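You operate a simulated robot arm through the tools that you are given. There is no shell and no other tool. Be economical: measure what you need, move in short steps, check, and stop when the job is done.

The job below is to be done with a simulated two-armed robot. You get a single attempt, and the scene is never put back.

JOB
Shut the purple spool away in the bolt box.
Fine: hold the box while you slide the bolt; end with the lid shut and the bolt home; the other spools stay.

It is judged by the outcome, as a careful person would: the job done as asked, and still so three seconds after it is handed in. It fails if anything else is knocked over, pushed out of place, dropped, spilled or broken. A push-on lid holds only when it is set on centred and level and pressed home; a screw cap is set on level and turned clockwise until tight.

ROBOT AND FRAMES
Two 7-joint arms with two-finger parallel grippers on one trunk, on a base that drives. Base frame: it is fixed to the floor where the robot stands at the start and does not move with it; the origin is under the middle of the robot, x ahead of it, y to its left, z up; the surface under the hand at the start is at about z = 0.76. Readings come in m, degrees, newtons and seconds.
The left shoulder is at the start at [0.06, 0.143, 0.926], the right one opposite. With the tool pointing down near the work surface each hand reaches from about 0.32 to 0.74 m from the robot's upright axis, wherever it stands, measured 20 degrees to its own side. Places, roughly: bolt box (20x7x6 cm) [0.6, 0.1, 0.8]; bolt box lid [0.6, 0.1, 0.8]; gold bolt [0.5, 0.1, 0.8]; inside of the bolt box [0.6, 0.1, 0.8]. Payload 1.57 kg a hand.
The TCP of each hand is the grasp point between the finger pads, 0.03 m short of the fingertips. In the tool frame z runs along the fingers and y along their closing line. The gripper opens to 0.11 m. The fingers are 0.024 m wide and 0.012 m thick; the gripper's body (0.048 by 0.112 m) begins 0.078 m behind the TCP.
Orientation is that of the tool frame in the base frame, as a unit quaternion [w, x, y, z]. With the fingers straight down and closing along the base's y, the tool's x points along the base's -x, its y along +y and its z along -z.

CONTROLS
- The arms move only by the tool apply_moves. It takes "left_series", "right_series" or both (then of equal length, played together; a hand with none holds still); each is a list of rows, each an object (a shift or turn left out is 0, a gripper value left out holds the last) with "rot": the turn, a rotation vector about the tool's x, y, z in degrees, a list of three; "dp": the shift along the tool's x, y, z in m, a list of three; "claw": the closure, from 0 (fully open) to 1 (shut). In form: [{"rot": [ax, ay, az], "dp": [dx, dy, dz], "claw": claw}, ...]. A call has 1 to 8 rows; each row shifts and turns the commanded pose from where the row before left it, along the tool's axes as they then stand. Each row takes 0.2 s and may step no farther than 0.05 m and 8.6 degrees from the row before; otherwise, or with a gripper value out of range, the whole call is refused. A pose out of reach is approached as far as the arm can. The call stops where the force on the tool passes 40 N (or 10 N more than at its start, if that is more) or the arm is blocked; 0.2 s more then pass. The fingers move at their own pace (about 0.045 m/s each) and stop on an object; they squeeze with about 33 N. The grip force told is the motor's: it shows also when the fingers shut on nothing. Time passes only in rows, and 0.2 s behind the last, so rows that do not move let the fingers close. It gives the time, the measured TCP pose, the force on the tool (base axes), the opening and the grip force at its end, in the units of the frame above (readings bear some noise), with the torque about the TCP (base axes, N m) and any sound that the robot's microphone picked up.
- Cameras (640 x 400 px; columns grow to the right, rows downward): "scene" is now at [0.0503, 0.0106, 1.5375]; the picture's right is [0.12, -0.99, 0.00], its down [-0.74, -0.09, -0.67] and it looks along [0.66, 0.08, -0.74] (base axes); focal length 288 px, centre (320, 200). "left" rides on the left gripper at [0.07, -0.016, -0.141] in its tool frame; the picture's right is [0.23, 0.97, 0.00], its down [-0.85, 0.20, -0.48] and it looks along [-0.47, 0.11, 0.88] (tool axes); focal length 222 px, centre (320, 200). "right" rides on the right gripper at [0.07, 0.016, -0.141] in its tool frame; the picture's right is [-0.23, 0.97, 0.00], its down [-0.86, -0.20, -0.48] and it looks along [-0.47, -0.11, 0.88] (tool axes); focal length 222 px, centre (320, 200). There is no depth. A picture from a camera that has moved, and an enlarged one, comes with that camera's place and axes in the base frame and with its lens.
- get_image(camera): a new picture of that camera. The clock stands still meanwhile.
- raise_lower(by): slides the trunk up (or, below 0, down) by that many m; the arms and the scene camera ride with it, the base frame stays. It gives what a move gives, with no picture.
- drive_base(legs): drives the robot by 1 to 6 legs, each [ahead, left, turn to the left] in m, m and degrees, along the robot's own axes; the way and the turn of a leg run together, so that a leg with both is an arc; at most 1.5 m and 180 degrees a leg. The arms and the cameras ride along, it lands a little off, and it stops where it bumps. It gives what a move gives.
- turn_head(pan, tilt): turns the head with the scene camera to pan (to the left, within 86 degrees either way) and tilt (down, from -29 to 69), counted from straight ahead of the robot. It gives what a move gives.
- close_up(camera, box): a new picture of the part [left, top, right, bottom] of that camera's present view, enlarged. The clock stands still meanwhile.
- hand_in(): hands the job in; it is judged then, once.

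Go step by step. Nothing tells you exact positions but the pictures and the camera data: compare them with the known pose of the tool, close in by small moves and look again before you grip or let go. The budget is 120 turns and 100 pictures, counting those below and the enlarged ones. Unless the task says otherwise, let go and move clear before handing in, and close with one line.

The tools are called after "Call:" by a JSON object that holds its "method" and its "body". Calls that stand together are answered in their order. apply_moves: Moves the arms, as the interface text tells. Its arguments: {"type":"object","properties":{"left_series":{"type":"array","items":{"type":"object","properties":{"rot":{"type":"array","items":{"type":"number"}},"dp":{"type":"array","items":{"type":"number"}},"claw":{"type":"number"}}}},"right_series":{"type":"array","items":{"type":"object","properties":{"rot":{"type":"array","items":{"type":"number"}},"dp":{"type":"array","items":{"type":"number"}},"claw":{"type":"number"}}}}},"required":[]} The other tools are called the same way: raise_lower (by) slides the trunk up or down; drive_base (legs) drives the base; turn_head (pan, tilt) turns the head that bears the scene camera; get_image (camera) takes a picture; close_up (camera, box) takes an enlarged picture of a part of a camera's view; hand_in () hands the job in.

At the start:

```text
clock: 0.0
left_ee_pos: [0.4644, 0.3286, 1.0324]
left_orientation: [0.0, 0.0, 1.0, 0.001]
left_force: [0.3, -0.4, -0.8]
left_torque: [0.0, 0.02, -0.01]
left_gripper_width: 0.1101
left_finger_force: 0.1
right_ee_pos: [0.5195, -0.111, 1.0727]
right_orientation: [0.0, 0.0, 1.0, 0.001]
right_force: [-0.6, 0.7, -0.4]
right_torque: [0.02, 0.0, 0.01]
right_gripper_width: 0.1098
right_finger_force: 0.1
trunk travel left (down, up): [-0.525, 0.065]
robot x, y, heading: [-0.0021, 0.0009, -0.1]
head pan, tilt: [6.8, 48.1]
```

scene: 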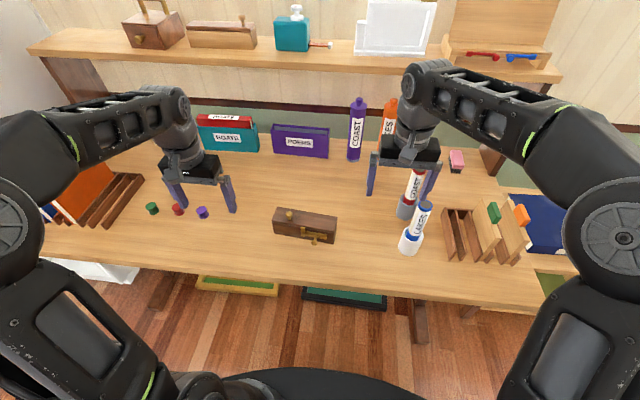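
right: 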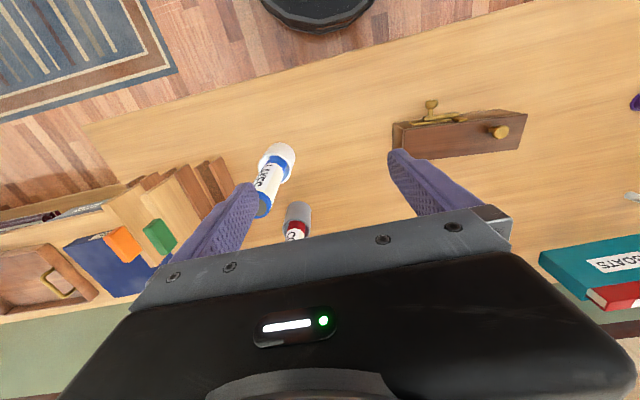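
left: 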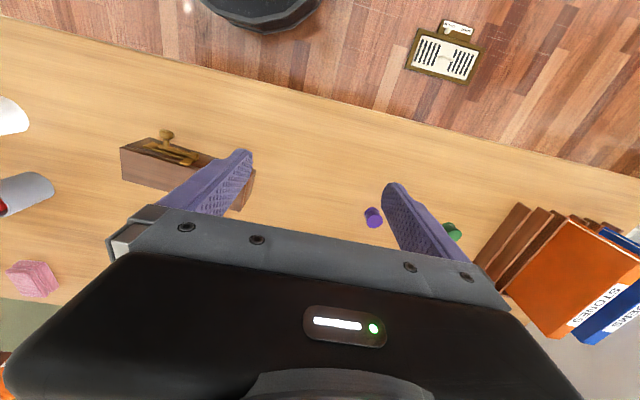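

I see the bolt box in the middle, its bolt facing the robot, and three spools to its left, with the purple one nearest the box. First I'll look closer at the box and spools.

Call:
{"method": "close_up", "body": {"camera": "scene", "box": [260, 195, 350, 251]}}

Call:
{"method": "close_up", "body": {"camera": "scene", "box": [135, 180, 231, 240]}}

Call:
{"method": "close_up", "body": {"camera": "right", "box": [380, 80, 540, 180]}}

Call:
{"method": "close_up", "body": {"camera": "left", "box": [100, 110, 260, 210]}}

```text
7.11 times, centred on (305, 223) of scene
camera zoom: at [0.0503, 0.0106, 1.5375], right [0.12, -0.99, 0.0], down [-0.74, -0.09, -0.67], along [0.66, 0.08, -0.74], focal length 2046 px, centre (427, 36)
```

zoom: 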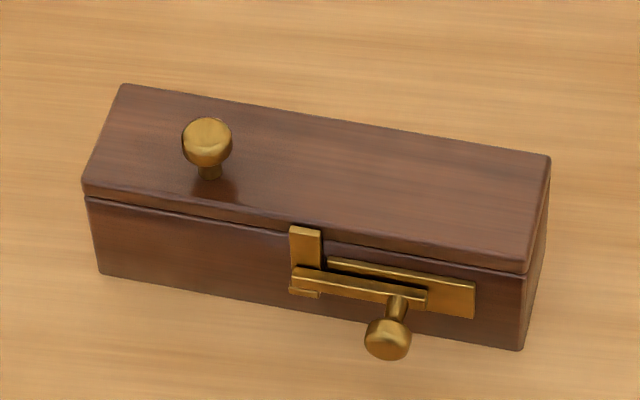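

```text
6.67 times, centred on (183, 210) of scene
camera zoom: at [0.0503, 0.0106, 1.5375], right [0.12, -0.99, 0.0], down [-0.74, -0.09, -0.67], along [0.66, 0.08, -0.74], focal length 1918 px, centre (1233, 133)
```

zoom: 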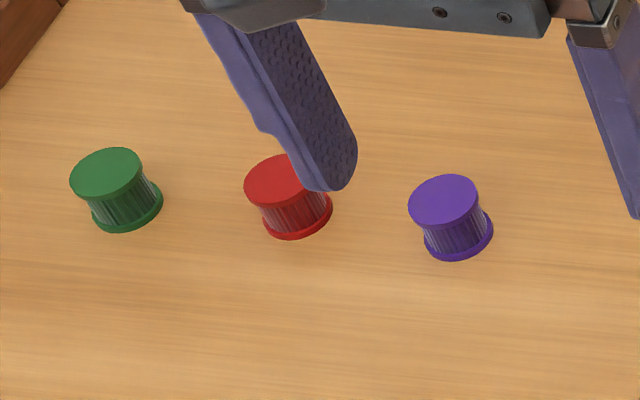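

```text
4.00 times, centred on (460, 130) of right
camera zoom: at [0.4511, -0.0937, 1.2139], right [0.23, 0.97, 0.0], down [0.86, -0.2, 0.48], along [0.47, -0.11, -0.88], focal length 888 px, centre (-240, 480)
```

zoom: 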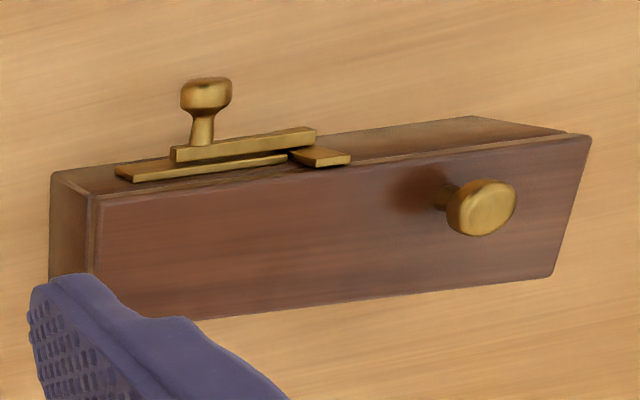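

```text
4.00 times, centred on (180, 160) of left
camera zoom: at [0.3946, 0.3119, 1.1745], right [-0.23, 0.97, 0.0], down [0.85, 0.2, 0.48], along [0.47, 0.11, -0.88], focal length 888 px, centre (880, 360)
```

zoom: 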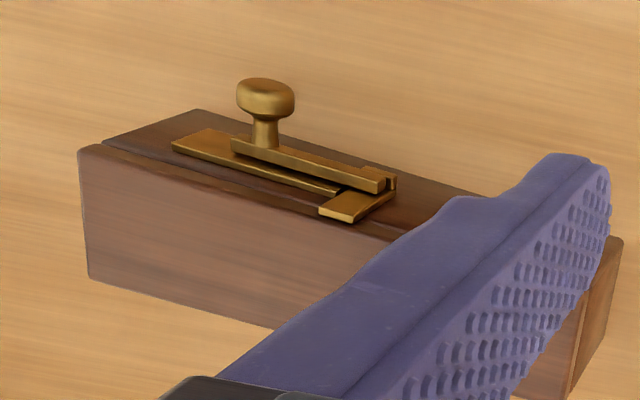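

The bolt is home over the hasp at the front middle of the lid. I take the box centre to be about (0.604, 0.125), yawed about 5 degrees, and the purple spool about (0.62, 0.484), at the edge of the left hand's reach. I'll shift the base a little to the left, then turn the left hand so that it can hold the box across its width.

Call:
{"method": "drive_base", "body": {"legs": [[0, 0.1, 0]]}}

Call:
{"method": "apply_moves", "body": {"left_series": [{"rot": [0, 0, 8.5], "dp": [0, 0, 0]}, {"rot": [0, 0, 8.5]}, {"rot": [0, 0, 8.5]}, {"rot": [0, 0, 8.5]}, {"rot": [0, 0, 8.5]}, {"rot": [0, 0, 8.5]}, {"rot": [0, 0, 8.5]}, {"rot": [0, 0, 8.5]}]}}

Call:
{"method": "get_image", "body": {"camera": "scene"}}

```text
clock: 1.1
left_ee_pos: [0.4636, 0.4306, 1.0331]
left_orientation: [0.0, -0.001, 1.0, -0.001]
left_force: [-0.3, 0.6, 0.3]
left_torque: [-0.01, -0.04, 0.03]
left_gripper_width: 0.1102
left_finger_force: 0.0
right_ee_pos: [0.5224, -0.0083, 1.0735]
right_orientation: [0.0, -0.001, 1.0, 0.001]
right_force: [-0.1, 0.4, -0.7]
right_torque: [-0.03, 0.0, 0.0]
right_gripper_width: 0.1097
right_finger_force: 0.0
trunk travel left (down, up): [-0.525, 0.065]
robot x, y, heading: [-0.0033, 0.102, 0.0]
head pan, tilt: [6.8, 48.1]
```

```text
clock: 2.9
left_ee_pos: [0.4623, 0.4287, 1.0327]
left_orientation: [0.0, 0.559, 0.829, 0.0]
left_force: [-0.2, -0.8, 0.5]
left_torque: [-0.02, -0.01, -0.02]
left_gripper_width: 0.11
left_finger_force: 0.0
right_ee_pos: [0.5215, -0.0102, 1.0725]
right_orientation: [0.0, -0.001, 1.0, 0.0]
right_force: [-0.8, 0.3, -0.3]
right_torque: [0.0, -0.02, 0.0]
right_gripper_width: 0.1102
right_finger_force: 0.0
trunk travel left (down, up): [-0.525, 0.065]
robot x, y, heading: [0.0004, 0.0976, 0.2]
head pan, tilt: [6.8, 48.1]
```

```text
92 pictures are left
camera scene: at [0.0501, 0.1098, 1.5375], right [0.12, -0.99, 0.0], down [-0.74, -0.09, -0.67], along [0.66, 0.08, -0.74], focal length 288 px, centre (320, 200)
```

scene: 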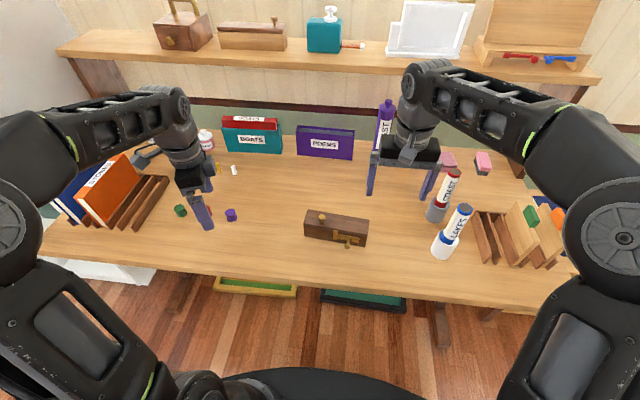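

The base shifted by about 0.1 m. I'll finish turning the left hand and bring it partway toward the box's left end, so that its camera can look for hinges at the same time.

Call:
{"method": "apply_moves", "body": {"left_series": [{"rot": [0, 0, 8.5]}, {"rot": [0, 0, 8.5]}, {"rot": [0, 0, 8.5]}, {"rot": [0, 0, 1.8]}, {"dp": [-0.035, 0.034, 0]}, {"dp": [-0.035, 0.034, 0]}, {"dp": [-0.035, 0.034, 0]}, {"dp": [-0.035, 0.034, 0]}]}}

Call:
{"method": "get_image", "body": {"camera": "left"}}

Call:
{"method": "close_up", "body": {"camera": "scene", "box": [280, 195, 392, 265]}}

```text
clock: 4.7
left_ee_pos: [0.5883, 0.2767, 1.0339]
left_orientation: [0.001, 0.738, 0.675, 0.0]
left_force: [0.5, -0.6, -0.4]
left_torque: [0.01, 0.03, -0.03]
left_gripper_width: 0.1098
left_finger_force: 0.1
right_ee_pos: [0.5206, -0.0108, 1.073]
right_orientation: [-0.001, -0.001, 1.0, 0.001]
right_force: [0.7, 0.5, -0.6]
right_torque: [0.01, 0.0, 0.02]
right_gripper_width: 0.1102
right_finger_force: 0.1
trunk travel left (down, up): [-0.525, 0.065]
robot x, y, heading: [-0.0024, 0.1012, 0.0]
head pan, tilt: [6.8, 48.1]
```

```text
91 pictures are left
camera left: at [0.5775, 0.3468, 1.1747], right [0.99, 0.14, 0.0], down [0.12, -0.87, 0.48], along [0.07, -0.47, -0.88], focal length 222 px, centre (320, 200)
```

left: 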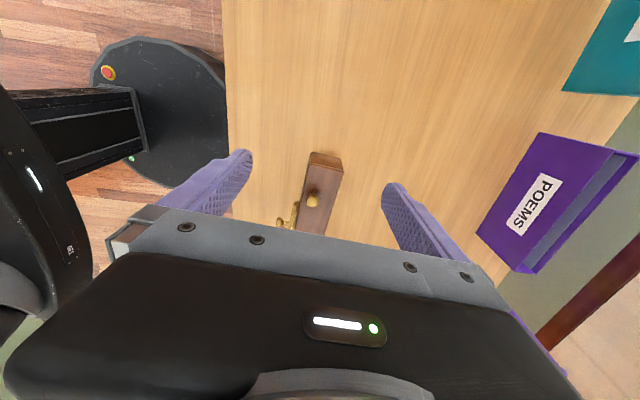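

```text
5.71 times, centred on (336, 230) of scene
camera zoom: at [0.0511, 0.1089, 1.5374], right [0.12, -0.99, 0.0], down [-0.74, -0.09, -0.67], along [0.66, 0.08, -0.74], focal length 1644 px, centre (229, 29)
```

zoom: 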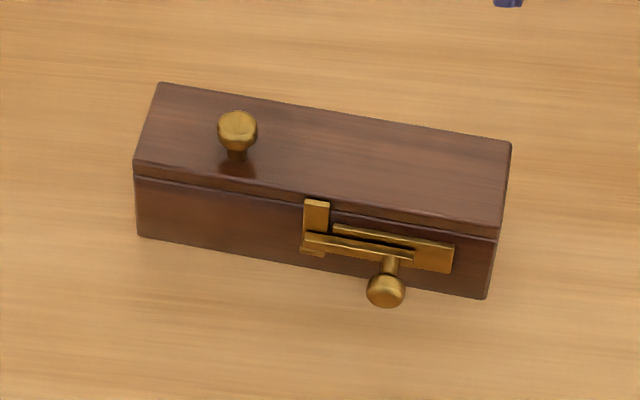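

The box position holds up on a second measurement. I'll enlarge the left camera's view to check its back edge and ends for hinges.

Call:
{"method": "close_up", "body": {"camera": "left", "box": [250, 140, 378, 240]}}

```text
4.00 times, centred on (314, 190) of left
camera zoom: at [0.5775, 0.3468, 1.1747], right [0.99, 0.14, 0.0], down [0.12, -0.87, 0.48], along [0.07, -0.47, -0.88], focal length 888 px, centre (344, 240)
```

zoom: 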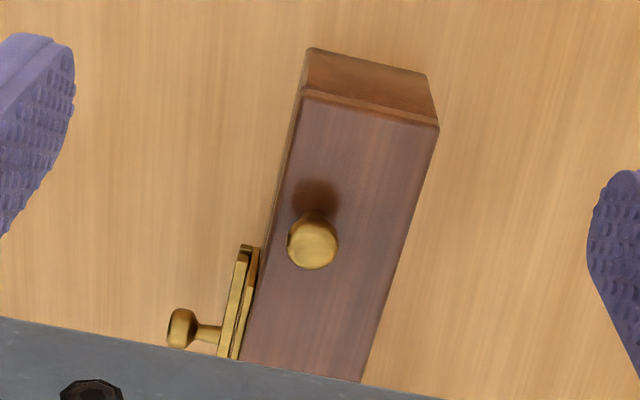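

The lid knob sits close to the front edge, so I take the lid to be hinged at the back. I'll bring the left hand above the box's left end, to hold the box across its depth.

Call:
{"method": "apply_moves", "body": {"left_series": [{"dp": [-0.036, 0.015, 0]}, {"dp": [-0.036, 0.015, 0]}, {"dp": [0, 0, 0.038]}, {"dp": [0, 0, 0.038]}, {"dp": [0, 0, 0.038]}, {"dp": [0, 0, 0.038]}, {"dp": [0, 0, 0]}]}}

Call:
{"method": "get_image", "body": {"camera": "left"}}

Call:
{"method": "get_image", "body": {"camera": "scene"}}

```text
clock: 6.3
left_ee_pos: [0.6116, 0.2023, 0.8816]
left_orientation: [0.001, 0.738, 0.675, 0.0]
left_force: [-0.2, 0.2, -0.7]
left_torque: [0.03, 0.0, 0.0]
left_gripper_width: 0.1099
left_finger_force: 0.0
right_ee_pos: [0.5202, -0.0105, 1.074]
right_orientation: [0.0, -0.001, 1.0, 0.0]
right_force: [0.1, -0.1, 0.2]
right_torque: [0.01, -0.01, 0.01]
right_gripper_width: 0.1098
right_finger_force: 0.0
trunk travel left (down, up): [-0.525, 0.065]
robot x, y, heading: [0.0005, 0.0996, 0.0]
head pan, tilt: [6.8, 48.1]
```

```text
88 pictures are left
camera left: at [0.6013, 0.2731, 1.0227], right [0.99, 0.14, 0.0], down [0.12, -0.87, 0.48], along [0.07, -0.47, -0.88], focal length 222 px, centre (320, 200)
```

left: 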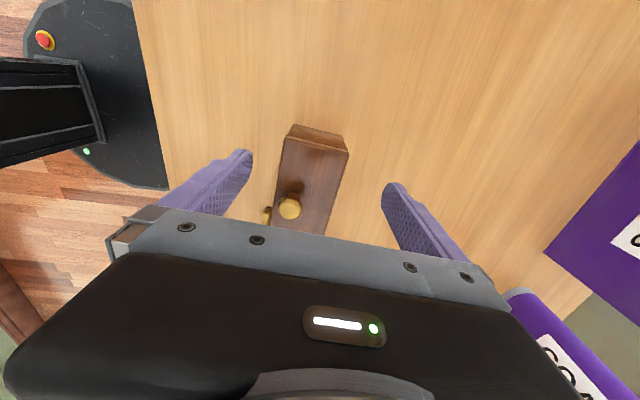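

```text
87 pictures are left
camera scene: at [0.0499, 0.1098, 1.5375], right [0.12, -0.99, 0.0], down [-0.74, -0.09, -0.67], along [0.66, 0.08, -0.74], focal length 288 px, centre (320, 200)
```

scene: 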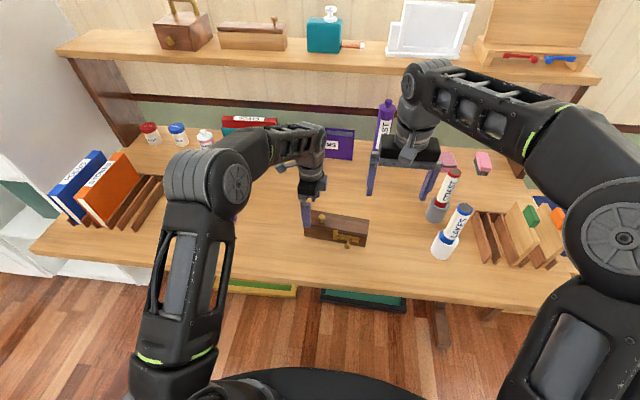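

The hand straddles the box's left end. I'll lower it and check before closing.

Call:
{"method": "apply_moves", "body": {"left_series": [{"dp": [0, 0, 0.028]}, {"dp": [0, 0, 0.028]}, {"dp": [0, 0, 0.028]}, {"dp": [0, 0, 0]}]}}

Call:
{"method": "close_up", "body": {"camera": "scene", "box": [280, 175, 392, 245]}}

Call:
{"method": "get_image", "body": {"camera": "right"}}

```text
clock: 7.3
left_ee_pos: [0.6079, 0.2007, 0.7985]
left_orientation: [0.0, 0.737, 0.675, 0.0]
left_force: [-0.5, -0.3, 0.7]
left_torque: [-0.02, 0.05, 0.04]
left_gripper_width: 0.1102
left_finger_force: 0.1
right_ee_pos: [0.5203, -0.011, 1.0729]
right_orientation: [0.0, -0.002, 1.0, 0.001]
right_force: [0.5, -0.2, 0.5]
right_torque: [0.02, 0.02, -0.01]
right_gripper_width: 0.1101
right_finger_force: 0.1
trunk travel left (down, up): [-0.525, 0.065]
robot x, y, heading: [0.0021, 0.1015, 0.1]
head pan, tilt: [6.8, 48.1]
```

```text
5.71 times, centred on (336, 210) of scene
camera zoom: at [0.0499, 0.1097, 1.5375], right [0.12, -0.99, 0.0], down [-0.74, -0.09, -0.67], along [0.66, 0.08, -0.74], focal length 1644 px, centre (229, 143)
```

zoom: 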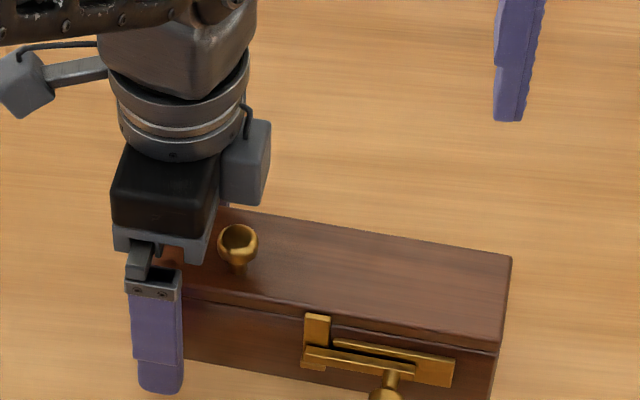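

```text
85 pictures are left
camera right: at [0.451, 0.0064, 1.2141], right [0.23, 0.97, 0.0], down [0.86, -0.2, 0.48], along [0.47, -0.11, -0.88], focal length 222 px, centre (320, 200)
```

right: 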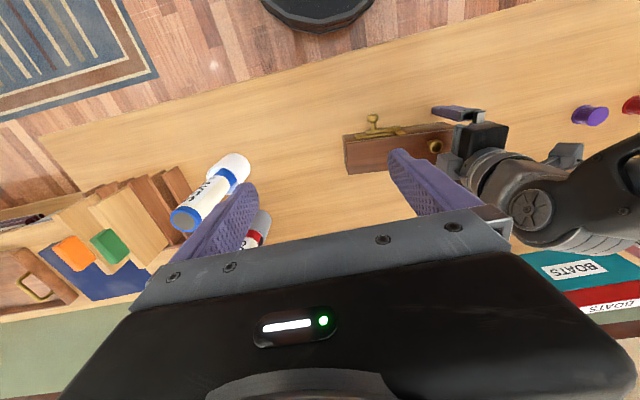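

Clear on both sides with no contact force. I'll close the left hand on the box, and at the same time bring the right hand above the bolt knob, which I put at about (0.53, 0.085, 0.80).

Call:
{"method": "apply_moves", "body": {"left_series": [{"claw": 1}, {}, {}, {}, {}, {}, {}], "right_series": [{"rot": [0, 0, 5.1], "claw": 0.45}, {"dp": [-0.002, 0.048, 0]}, {"dp": [-0.002, 0.048, 0]}, {"dp": [0, 0, 0.045]}, {"dp": [0, 0, 0.045]}, {"dp": [0, 0, 0.045]}, {"dp": [0, 0, 0.03]}]}}

Call:
{"method": "get_image", "body": {"camera": "right"}}

Call:
{"method": "close_up", "body": {"camera": "scene", "box": [280, 175, 392, 245]}}

```text
clock: 8.9
left_ee_pos: [0.6094, 0.202, 0.7983]
left_orientation: [0.0, 0.738, 0.675, 0.001]
left_force: [-0.1, 0.0, -0.2]
left_torque: [0.01, -0.02, 0.01]
left_gripper_width: 0.0604
left_finger_force: 33.4
right_ee_pos: [0.5338, 0.0856, 0.9073]
right_orientation: [0.0, 0.043, 0.999, 0.0]
right_force: [-0.8, 0.0, 0.2]
right_torque: [-0.03, -0.02, 0.03]
right_gripper_width: 0.0604
right_finger_force: 0.1
trunk travel left (down, up): [-0.525, 0.065]
robot x, y, heading: [-0.0004, 0.0975, 0.3]
head pan, tilt: [6.8, 48.1]
```

```text
84 pictures are left
camera right: at [0.4652, 0.1087, 1.0496], right [0.31, 0.95, 0.0], down [0.83, -0.27, 0.48], along [0.46, -0.15, -0.88], focal length 222 px, centre (320, 200)
```

right: 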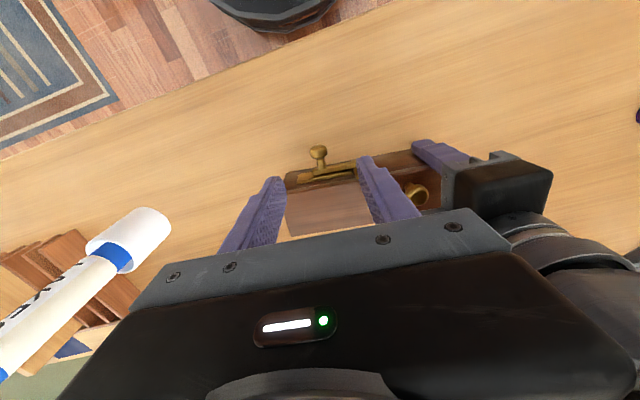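

```text
5.71 times, centred on (336, 210) of scene
camera zoom: at [0.0503, 0.1098, 1.5375], right [0.12, -0.99, 0.0], down [-0.74, -0.09, -0.67], along [0.66, 0.08, -0.74], focal length 1644 px, centre (229, 143)
```

zoom: 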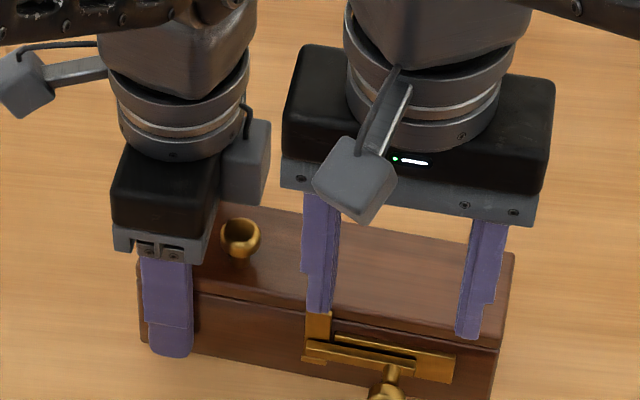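

The left hand holds the box (0.060 m across, 33 N), and the right fingers straddle the bolt knob. I'll lower the right hand around it.

Call:
{"method": "apply_moves", "body": {"right_series": [{"dp": [0, 0, 0.035]}, {"dp": [0, 0, 0.035]}, {"dp": [0, 0, 0.035]}, {}]}}

Call:
{"method": "get_image", "body": {"camera": "right"}}

Call:
{"method": "close_up", "body": {"camera": "scene", "box": [280, 190, 392, 260]}}

```text
clock: 9.9
left_ee_pos: [0.6089, 0.2016, 0.7975]
left_orientation: [-0.001, 0.738, 0.675, 0.0]
left_force: [-0.4, -0.6, -0.2]
left_torque: [-0.04, 0.04, -0.05]
left_gripper_width: 0.0603
left_finger_force: 33.0
right_ee_pos: [0.5311, 0.0867, 0.8043]
right_orientation: [0.001, 0.044, 0.999, 0.0]
right_force: [0.0, -1.2, 0.0]
right_torque: [0.02, -0.02, 0.01]
right_gripper_width: 0.0603
right_finger_force: 0.1
trunk travel left (down, up): [-0.525, 0.065]
robot x, y, heading: [0.0003, 0.1002, -0.2]
head pan, tilt: [6.8, 48.1]
```

```text
82 pictures are left
camera right: at [0.4635, 0.1091, 0.945], right [0.31, 0.95, 0.0], down [0.83, -0.27, 0.48], along [0.45, -0.15, -0.88], focal length 222 px, centre (320, 200)
```

right: 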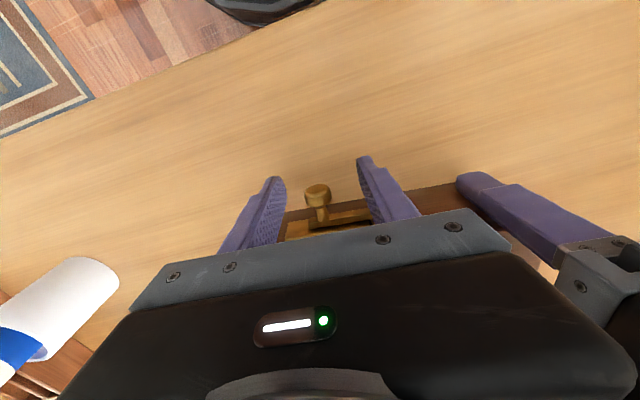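

```text
5.71 times, centred on (336, 225) of scene
camera zoom: at [0.0503, 0.1098, 1.5375], right [0.12, -0.99, 0.0], down [-0.74, -0.09, -0.67], along [0.66, 0.08, -0.74], focal length 1644 px, centre (229, 57)
```

zoom: 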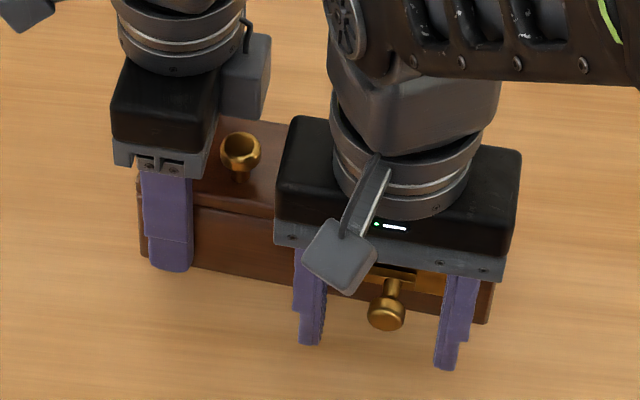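

The knob lies between the fingers. I'll close on it and then slide the bolt to the right in small steps.

Call:
{"method": "apply_moves", "body": {"right_series": [{"claw": 1}, {}, {}, {}]}}

Call:
{"method": "apply_moves", "body": {"right_series": [{"dp": [0, -0.008, 0]}, {"dp": [0, -0.008, 0]}, {"dp": [0, -0.006, 0]}, {}]}}

Call:
{"method": "close_up", "body": {"camera": "scene", "box": [280, 190, 392, 260]}}

Call:
{"method": "get_image", "body": {"camera": "right"}}

```text
clock: 10.9
left_ee_pos: [0.6097, 0.2017, 0.7986]
left_orientation: [-0.002, 0.738, 0.675, 0.0]
left_force: [-0.9, 5.4, 0.3]
left_torque: [-0.37, 0.08, -0.51]
left_gripper_width: 0.0602
left_finger_force: 32.8
right_ee_pos: [0.531, 0.0845, 0.8037]
right_orientation: [0.0, 0.043, 0.999, 0.0]
right_force: [0.1, -6.6, -0.7]
right_torque: [-0.04, 0.05, -0.01]
right_gripper_width: 0.0182
right_finger_force: 27.1
trunk travel left (down, up): [-0.525, 0.065]
robot x, y, heading: [-0.0011, 0.0951, -0.1]
head pan, tilt: [6.8, 48.1]
```

```text
clock: 11.9
left_ee_pos: [0.6084, 0.2012, 0.7989]
left_orientation: [0.0, 0.739, 0.674, 0.0]
left_force: [0.3, -4.3, -3.4]
left_torque: [0.18, -0.43, 0.13]
left_gripper_width: 0.0601
left_finger_force: 33.6
right_ee_pos: [0.5302, 0.0638, 0.8043]
right_orientation: [0.001, 0.044, 0.999, 0.0]
right_force: [-2.7, 2.0, 12.8]
right_torque: [-0.03, -0.01, 0.0]
right_gripper_width: 0.0179
right_finger_force: 32.6
trunk travel left (down, up): [-0.525, 0.065]
robot x, y, heading: [-0.0028, 0.0993, 0.1]
head pan, tilt: [6.8, 48.1]
```

```text
5.71 times, centred on (336, 225) of scene
camera zoom: at [0.0492, 0.1096, 1.5376], right [0.12, -0.99, 0.0], down [-0.74, -0.09, -0.67], along [0.66, 0.08, -0.74], focal length 1644 px, centre (229, 57)
```

zoom: 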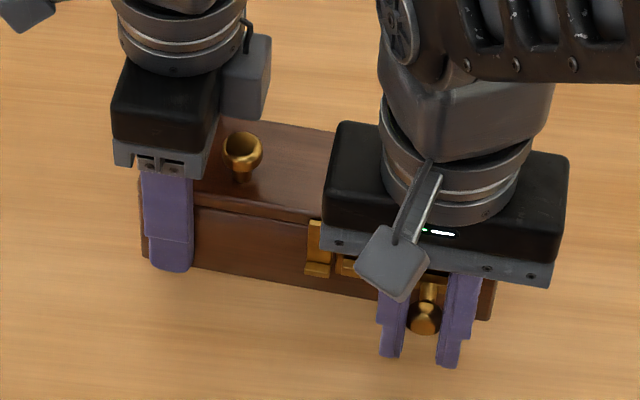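

```text
79 pictures are left
camera right: at [0.4625, 0.0866, 0.9449], right [0.31, 0.95, 0.0], down [0.83, -0.27, 0.48], along [0.46, -0.15, -0.88], focal length 222 px, centre (320, 200)
```

right: 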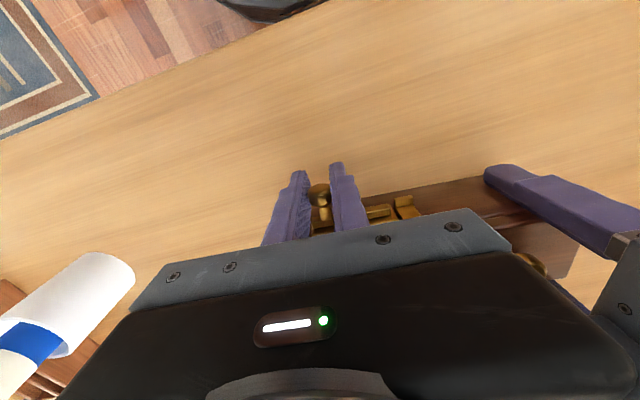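

The bolt has slid about 22 mm and its tip appears past the hasp. I'll nudge it 4 mm more to be sure, then look.

Call:
{"method": "apply_moves", "body": {"right_series": [{"dp": [0, -0.004, 0]}, {}]}}

Call:
{"method": "apply_moves", "body": {"right_series": [{"claw": 0.5}, {}, {}]}}

Call:
{"method": "apply_moves", "body": {"right_series": [{"dp": [0, 0, -0.045]}, {"dp": [0, 0, -0.045]}, {"dp": [0, 0, -0.045]}]}}

Call:
{"method": "close_up", "body": {"camera": "right", "box": [240, 120, 464, 260]}}

Call:
{"method": "close_up", "body": {"camera": "scene", "box": [280, 190, 392, 260]}}

```text
clock: 12.5
left_ee_pos: [0.6086, 0.201, 0.7994]
left_orientation: [0.001, 0.739, 0.674, 0.0]
left_force: [-3.1, -9.2, -2.2]
left_torque: [0.35, -0.19, 0.29]
left_gripper_width: 0.0597
left_finger_force: 32.8
right_ee_pos: [0.5311, 0.0615, 0.8041]
right_orientation: [0.001, 0.043, 0.999, 0.002]
right_force: [1.7, 11.7, 7.0]
right_torque: [0.03, -0.11, 0.13]
right_gripper_width: 0.0177
right_finger_force: 32.5
trunk travel left (down, up): [-0.525, 0.065]
robot x, y, heading: [-0.0033, 0.0983, 0.0]
head pan, tilt: [6.8, 48.1]
```

```text
clock: 13.3
left_ee_pos: [0.6083, 0.2023, 0.7991]
left_orientation: [0.0, 0.738, 0.675, 0.001]
left_force: [2.0, 1.5, 3.2]
left_torque: [-0.74, 0.21, 0.07]
left_gripper_width: 0.0599
left_finger_force: 32.6
right_ee_pos: [0.531, 0.0595, 0.8032]
right_orientation: [-0.001, 0.043, 0.999, 0.0]
right_force: [-0.5, 0.0, -0.7]
right_torque: [0.0, -0.01, 0.0]
right_gripper_width: 0.0551
right_finger_force: 0.1
trunk travel left (down, up): [-0.525, 0.065]
robot x, y, heading: [-0.0004, 0.0993, -0.0]
head pan, tilt: [6.8, 48.1]
```

```text
clock: 14.1
left_ee_pos: [0.6091, 0.2023, 0.7987]
left_orientation: [0.0, 0.739, 0.674, 0.0]
left_force: [-0.4, 1.3, 4.2]
left_torque: [-0.82, 0.32, -0.19]
left_gripper_width: 0.0599
left_finger_force: 33.5
right_ee_pos: [0.5295, 0.0579, 0.9365]
right_orientation: [0.0, 0.044, 0.999, 0.0]
right_force: [-0.9, -0.1, 0.3]
right_torque: [-0.05, -0.02, 0.04]
right_gripper_width: 0.0552
right_finger_force: 0.1
trunk travel left (down, up): [-0.525, 0.065]
robot x, y, heading: [-0.0001, 0.0983, 0.4]
head pan, tilt: [6.8, 48.1]
```

```text
2.86 times, centred on (352, 190) of right
camera zoom: at [0.4621, 0.0804, 1.0782], right [0.31, 0.95, 0.0], down [0.83, -0.27, 0.48], along [0.45, -0.15, -0.88], focal length 635 px, centre (229, 229)
```

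zoom: 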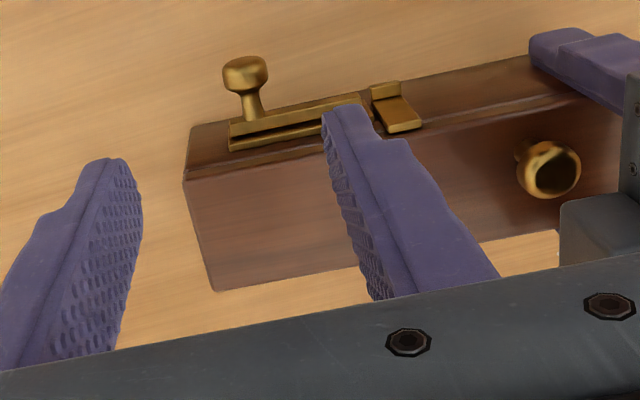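

```text
5.71 times, centred on (336, 225) of scene
camera zoom: at [0.0497, 0.1098, 1.5374], right [0.12, -0.99, 0.0], down [-0.74, -0.09, -0.67], along [0.66, 0.08, -0.74], focal length 1644 px, centre (229, 57)
```

zoom: 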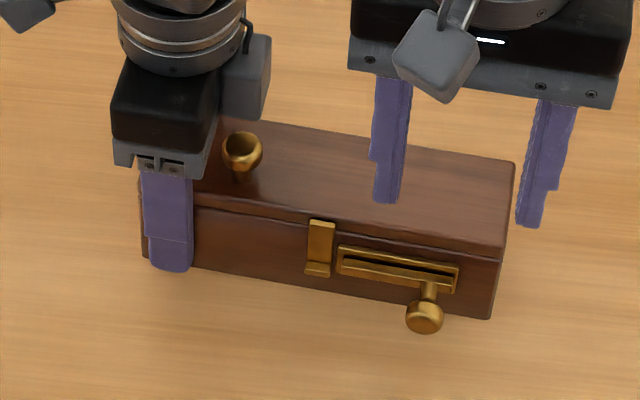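

The bolt is clear of the hasp. I'll release the left hand, lift it, then carry it toward the spools while turning it back.

Call:
{"method": "apply_moves", "body": {"left_series": [{"claw": 0}, {}, {}, {"dp": [0, 0, -0.04]}, {"dp": [0, 0, -0.045]}, {"dp": [0, 0, -0.045]}, {"dp": [0.04, 0, -0.02]}, {"dp": [0.045, 0, 0]}]}}

Call:
{"method": "apply_moves", "body": {"left_series": [{"dp": [0.045, 0, 0]}, {"dp": [0.045, 0, 0]}, {"dp": [0.045, 0, 0]}, {"rot": [0, 0, -8.5]}, {"rot": [0, 0, -8.5]}, {"rot": [0, 0, -8.5]}, {"rot": [0, 0, -8.5]}, {"rot": [0, 0, -8.5]}]}}

Call:
{"method": "apply_moves", "body": {"left_series": [{"rot": [0, 0, -8.5]}, {"rot": [0, 0, -8.5]}, {"rot": [0, 0, -8.5]}, {"rot": [0, 0, -8.5]}, {"rot": [0, 0, -8.5]}, {"rot": [0, 0, -5.2]}, {}]}}

Call:
{"method": "get_image", "body": {"camera": "left"}}

Call:
{"method": "get_image", "body": {"camera": "scene"}}

```text
clock: 15.9
left_ee_pos: [0.6171, 0.2883, 0.9483]
left_orientation: [0.001, 0.739, 0.674, 0.001]
left_force: [0.3, -0.3, 0.2]
left_torque: [-0.03, 0.03, -0.02]
left_gripper_width: 0.1102
left_finger_force: 0.0
right_ee_pos: [0.5296, 0.0587, 0.9361]
right_orientation: [0.0, 0.044, 0.999, 0.0]
right_force: [-0.8, 0.5, 0.6]
right_torque: [-0.01, -0.01, -0.02]
right_gripper_width: 0.0552
right_finger_force: 0.0
trunk travel left (down, up): [-0.525, 0.065]
robot x, y, heading: [-0.001, 0.0977, 0.1]
head pan, tilt: [6.8, 48.1]
```

```text
clock: 17.7
left_ee_pos: [0.6291, 0.4217, 0.9467]
left_orientation: [0.001, 0.442, 0.897, 0.001]
left_force: [-0.1, -0.4, 0.3]
left_torque: [-0.02, 0.0, -0.02]
left_gripper_width: 0.1099
left_finger_force: 0.0
right_ee_pos: [0.5308, 0.0584, 0.9362]
right_orientation: [0.0, 0.043, 0.999, 0.0]
right_force: [-0.6, -0.2, -0.7]
right_torque: [-0.04, -0.01, -0.02]
right_gripper_width: 0.055
right_finger_force: 0.0
trunk travel left (down, up): [-0.525, 0.065]
robot x, y, heading: [-0.0059, 0.0983, 0.2]
head pan, tilt: [6.8, 48.1]
```

```text
clock: 19.3
left_ee_pos: [0.6298, 0.4225, 0.9474]
left_orientation: [0.001, 0.043, 0.999, 0.001]
left_force: [-0.3, 0.1, 0.2]
left_torque: [-0.02, -0.03, 0.03]
left_gripper_width: 0.1101
left_finger_force: 0.2
right_ee_pos: [0.5307, 0.0584, 0.9367]
right_orientation: [0.0, 0.043, 0.999, 0.0]
right_force: [0.3, 0.1, 0.0]
right_torque: [-0.02, 0.01, -0.01]
right_gripper_width: 0.0549
right_finger_force: 0.1
trunk travel left (down, up): [-0.525, 0.065]
robot x, y, heading: [0.0008, 0.1001, 0.1]
head pan, tilt: [6.8, 48.1]
```

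```text
76 pictures are left
camera left: at [0.5588, 0.4114, 1.0881], right [-0.14, 0.99, 0.0], down [0.87, 0.13, 0.48], along [0.47, 0.07, -0.88], focal length 222 px, centre (320, 200)
```

left: 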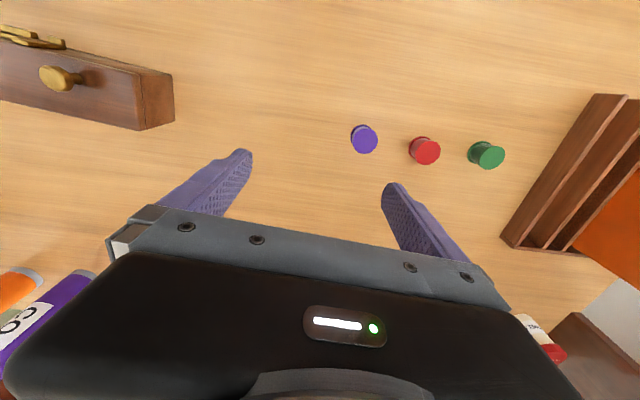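

```text
75 pictures are left
camera scene: at [0.0501, 0.1098, 1.5375], right [0.12, -0.99, 0.0], down [-0.74, -0.09, -0.67], along [0.66, 0.08, -0.74], focal length 288 px, centre (320, 200)
```

scene: 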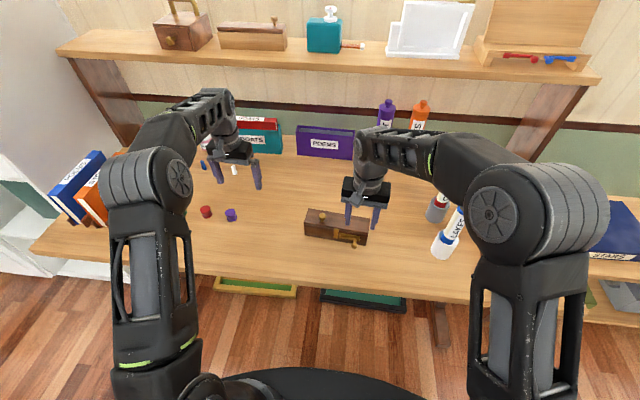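

The spool is confirmed at about (0.619, 0.481), with the red one 87 mm further on. Next the right hand goes over the lid knob, at about (0.595, 0.169, 0.845).

Call:
{"method": "apply_moves", "body": {"right_series": [{"dp": [-0.018, 0.0387, 0]}, {"dp": [-0.018, 0.0387, 0]}, {"dp": [-0.018, 0.0387, 0]}, {"dp": [0, 0, 0.02]}, {}]}}

Call:
{"method": "get_image", "body": {"camera": "right"}}

Call:
{"method": "close_up", "body": {"camera": "scene", "box": [272, 180, 384, 250]}}

Call:
{"method": "close_up", "body": {"camera": "left", "box": [0, 0, 224, 140]}}

```text
clock: 20.5
left_ee_pos: [0.6287, 0.4229, 0.9466]
left_orientation: [0.0, 0.043, 0.999, -0.001]
left_force: [0.3, -0.7, -0.9]
left_torque: [-0.01, -0.01, 0.02]
left_gripper_width: 0.1102
left_finger_force: 0.2
right_ee_pos: [0.5958, 0.1687, 0.9169]
right_orientation: [0.0, 0.044, 0.999, 0.0]
right_force: [0.2, -0.1, -0.1]
right_torque: [0.0, 0.0, -0.01]
right_gripper_width: 0.0549
right_finger_force: 0.1
trunk travel left (down, up): [-0.525, 0.065]
robot x, y, heading: [0.0022, 0.1004, -0.1]
head pan, tilt: [6.8, 48.1]
```

```text
74 pictures are left
camera right: at [0.5274, 0.1929, 1.0572], right [0.31, 0.95, 0.0], down [0.83, -0.27, 0.48], along [0.45, -0.15, -0.88], focal length 222 px, centre (320, 200)
```

right: 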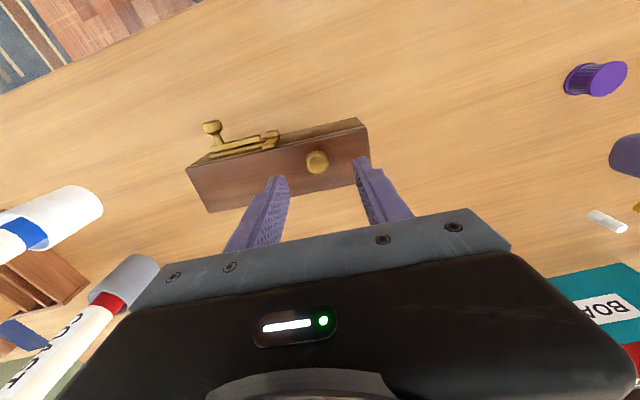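

```text
5.71 times, centred on (328, 215) of scene
camera zoom: at [0.0502, 0.11, 1.5375], right [0.12, -0.99, 0.0], down [-0.74, -0.09, -0.67], along [0.66, 0.08, -0.74], focal length 1644 px, centre (274, 114)
```

zoom: 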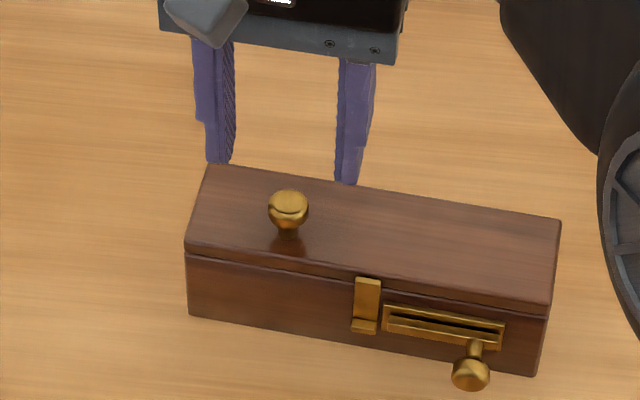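

```text
2.86 times, centred on (112, 70) of left
camera zoom: at [0.5588, 0.4118, 1.0881], right [-0.14, 0.99, 0.0], down [0.87, 0.13, 0.48], along [0.47, 0.07, -0.88], focal length 635 px, centre (914, 571)
```

zoom: 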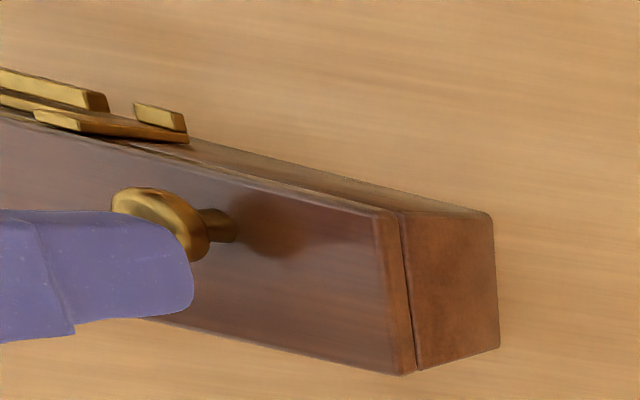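

Triangulating again puts the lid knob nearer (0.590, 0.168), with its head up to about z 0.86. I'll lower the right hand around it and close.

Call:
{"method": "apply_moves", "body": {"right_series": [{"dp": [0.006, 0, 0.02]}, {"dp": [0, 0, 0.02]}, {"dp": [0, 0, 0.016]}, {}]}}

Call:
{"method": "close_up", "body": {"camera": "scene", "box": [272, 180, 384, 250]}}

Call:
{"method": "close_up", "body": {"camera": "right", "box": [208, 120, 432, 260]}}

Call:
{"method": "close_up", "body": {"camera": "left", "box": [0, 0, 224, 140]}}

```text
clock: 21.5
left_ee_pos: [0.6289, 0.4224, 0.948]
left_orientation: [0.0, 0.042, 0.999, -0.001]
left_force: [0.2, -0.3, -0.1]
left_torque: [0.0, 0.0, 0.03]
left_gripper_width: 0.1097
left_finger_force: 0.1
right_ee_pos: [0.5883, 0.17, 0.8597]
right_orientation: [0.0, 0.044, 0.999, 0.001]
right_force: [-0.5, -0.3, 3.9]
right_torque: [-0.11, 0.0, 0.02]
right_gripper_width: 0.0549
right_finger_force: 0.0
trunk travel left (down, up): [-0.525, 0.065]
robot x, y, heading: [0.0, 0.1025, 0.3]
head pan, tilt: [6.8, 48.1]
```

```text
5.71 times, centred on (328, 215) of scene
camera zoom: at [0.0498, 0.1099, 1.5376], right [0.12, -0.99, 0.0], down [-0.74, -0.09, -0.67], along [0.66, 0.08, -0.74], focal length 1644 px, centre (274, 114)
```

zoom: 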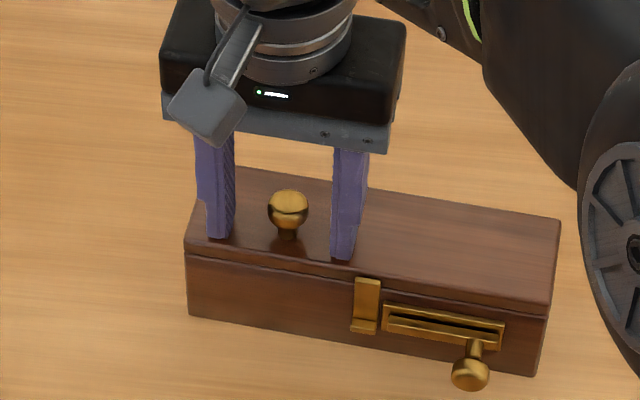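

```text
2.86 times, centred on (320, 190) of right
camera zoom: at [0.521, 0.193, 1.0018], right [0.31, 0.95, 0.0], down [0.83, -0.27, 0.48], along [0.46, -0.15, -0.88], focal length 635 px, centre (320, 229)
```

zoom: 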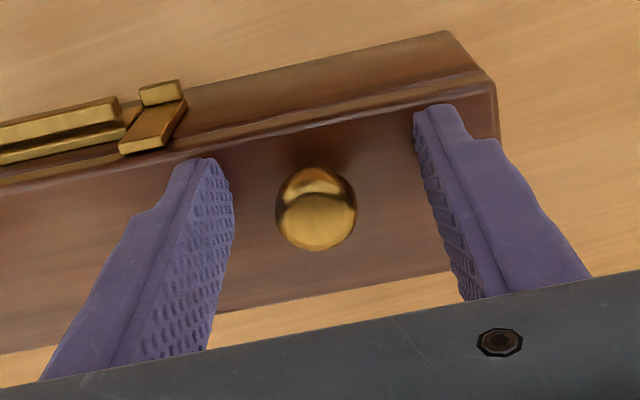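

```text
2.86 times, centred on (112, 70) of left
camera zoom: at [0.5585, 0.4116, 1.0884], right [-0.14, 0.99, 0.0], down [0.87, 0.12, 0.48], along [0.47, 0.07, -0.88], focal length 635 px, centre (914, 571)
```

zoom: 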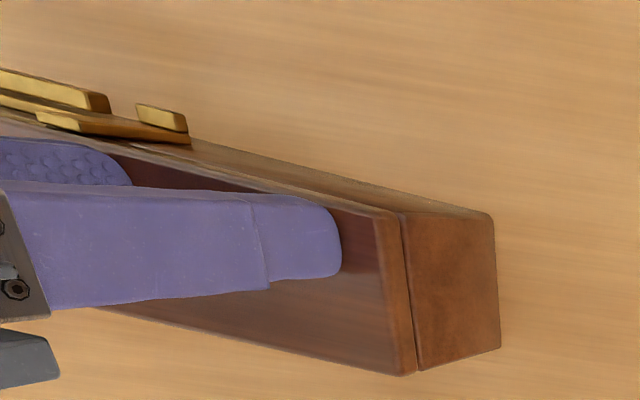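

The fingertips lightly touch the lid, so I'll raise 4 mm and close on the knob.

Call:
{"method": "apply_moves", "body": {"right_series": [{"dp": [0, 0, -0.004]}, {"claw": 1}, {}, {}, {}]}}

Call:
{"method": "close_up", "body": {"camera": "scene", "box": [272, 180, 384, 250]}}

```text
clock: 22.7
left_ee_pos: [0.6281, 0.4221, 0.9465]
left_orientation: [0.0, 0.043, 0.999, 0.0]
left_force: [0.3, 0.4, 0.1]
left_torque: [0.01, 0.01, 0.02]
left_gripper_width: 0.1098
left_finger_force: 0.0
right_ee_pos: [0.5883, 0.1708, 0.8641]
right_orientation: [0.001, 0.044, 0.999, 0.001]
right_force: [-0.8, -1.9, 0.6]
right_torque: [-0.02, 0.03, 0.0]
right_gripper_width: 0.0209
right_finger_force: 30.9
trunk travel left (down, up): [-0.525, 0.065]
robot x, y, heading: [-0.0033, 0.0964, -0.1]
head pan, tilt: [6.8, 48.1]
```

```text
5.71 times, centred on (328, 215) of scene
camera zoom: at [0.0503, 0.1098, 1.5375], right [0.12, -0.99, 0.0], down [-0.74, -0.09, -0.67], along [0.66, 0.08, -0.74], focal length 1644 px, centre (274, 114)
```

zoom: 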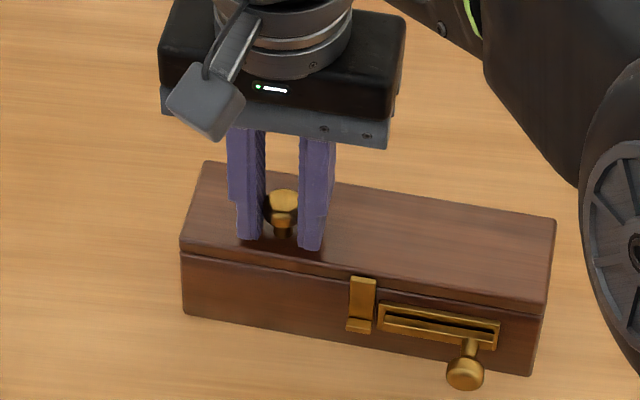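

The knob is gripped. I'll swing the lid up about its back hinge in a short test arc of 16 degrees, turning the hand with it.

Call:
{"method": "apply_moves", "body": {"right_series": [{"rot": [0, 8, 0], "dp": [-0.0068, 0, -0.0062]}, {"rot": [0, 8, 0], "dp": [-0.0068, 0, -0.0062]}, {}]}}

Call:
{"method": "close_up", "body": {"camera": "scene", "box": [272, 180, 384, 250]}}

Call:
{"method": "close_up", "body": {"camera": "left", "box": [0, 0, 224, 140]}}

```text
clock: 23.5
left_ee_pos: [0.6305, 0.422, 0.9462]
left_orientation: [0.0, 0.043, 0.999, 0.0]
left_force: [0.0, -0.2, -0.6]
left_torque: [0.01, -0.02, 0.0]
left_gripper_width: 0.1099
left_finger_force: 0.1
right_ee_pos: [0.5961, 0.1686, 0.8713]
right_orientation: [-0.07, 0.042, 0.997, 0.004]
right_force: [0.5, -0.4, -0.5]
right_torque: [0.04, -0.01, 0.02]
right_gripper_width: 0.0205
right_finger_force: 32.7
right hand out of reach, approached as far as the arm can: row 2
trunk travel left (down, up): [-0.525, 0.065]
robot x, y, heading: [0.0008, 0.1013, 0.2]
head pan, tilt: [6.8, 48.1]
```

```text
5.71 times, centred on (328, 215) of scene
camera zoom: at [0.0504, 0.1099, 1.5374], right [0.12, -0.99, 0.0], down [-0.74, -0.09, -0.67], along [0.66, 0.08, -0.74], focal length 1644 px, centre (274, 114)
```

zoom: 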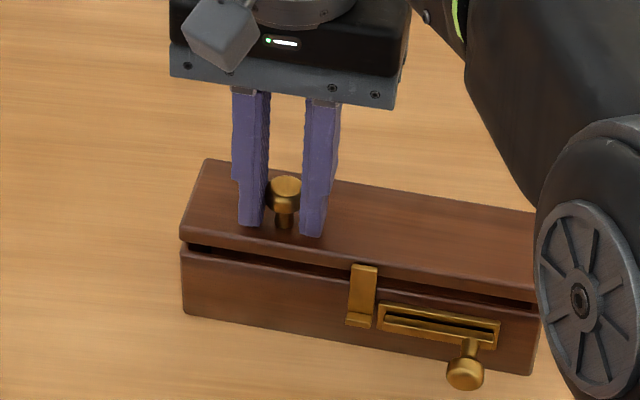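

```text
2.86 times, centred on (112, 70) of left
camera zoom: at [0.5589, 0.4117, 1.0881], right [-0.14, 0.99, 0.0], down [0.87, 0.12, 0.48], along [0.47, 0.07, -0.88], focal length 635 px, centre (914, 571)
```

zoom: 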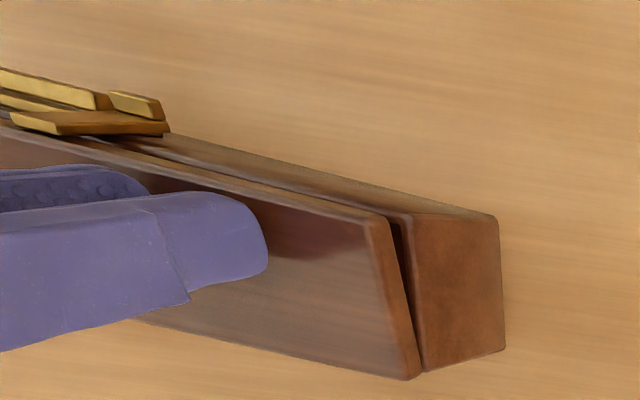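

The lid is hinged at the back and lifting, but the arm can't tilt further. I'll continue with plain translation along the arc, letting the knob pivot between the pads, and watch that the box stays put.

Call:
{"method": "apply_moves", "body": {"right_series": [{"rot": [0, -8, 0], "dp": [0, 0, 0]}, {"dp": [-0.004, 0, -0.004]}, {}]}}

Call:
{"method": "close_up", "body": {"camera": "left", "box": [0, 0, 224, 140]}}

```text
clock: 24.3
left_ee_pos: [0.6276, 0.4228, 0.9473]
left_orientation: [0.0, 0.043, 0.999, 0.0]
left_force: [-0.1, -0.2, 0.5]
left_torque: [-0.02, -0.02, -0.02]
left_gripper_width: 0.1101
left_finger_force: 0.1
right_ee_pos: [0.599, 0.1692, 0.8747]
right_orientation: [0.0, 0.043, 0.999, 0.0]
right_force: [-0.1, 0.1, -1.7]
right_torque: [-0.06, 0.11, -0.03]
right_gripper_width: 0.0207
right_finger_force: 33.4
trunk travel left (down, up): [-0.525, 0.065]
robot x, y, heading: [-0.0019, 0.0995, 0.2]
head pan, tilt: [6.8, 48.1]
```

```text
2.86 times, centred on (112, 70) of left
camera zoom: at [0.5587, 0.4116, 1.0882], right [-0.14, 0.99, 0.0], down [0.87, 0.12, 0.48], along [0.47, 0.07, -0.88], focal length 635 px, centre (914, 571)
```

zoom: 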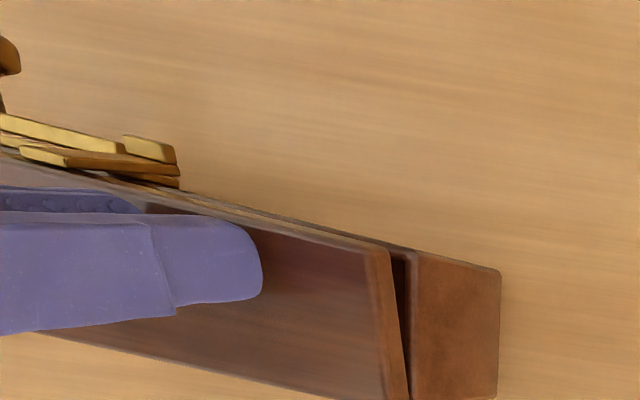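

The box seems to have moved in this view, so I'll check from the scene camera.

Call:
{"method": "close_up", "body": {"camera": "scene", "box": [272, 180, 384, 250]}}

Call:
{"method": "get_image", "body": {"camera": "left"}}

```text
5.71 times, centred on (328, 215) of scene
camera zoom: at [0.0501, 0.1098, 1.5375], right [0.12, -0.99, 0.0], down [-0.74, -0.09, -0.67], along [0.66, 0.08, -0.74], focal length 1644 px, centre (274, 114)
```

zoom: 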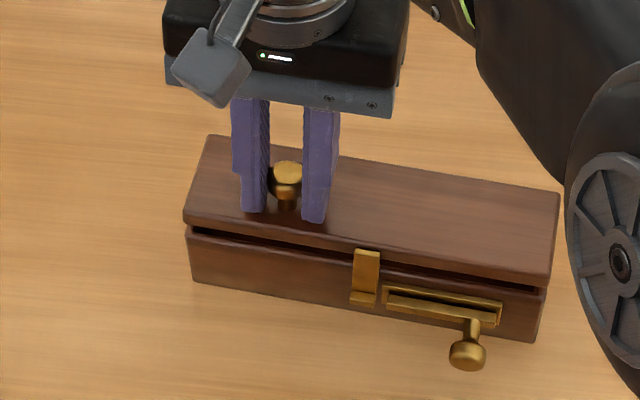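

```text
63 pictures are left
camera left: at [0.5587, 0.4116, 1.0882], right [-0.14, 0.99, 0.0], down [0.87, 0.12, 0.48], along [0.47, 0.07, -0.88], focal length 222 px, centre (320, 200)
```

left: 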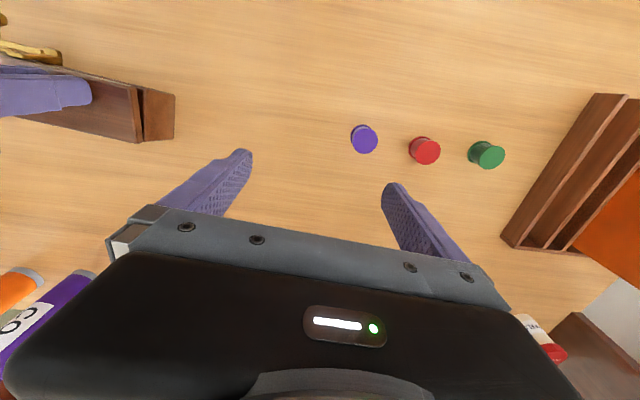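

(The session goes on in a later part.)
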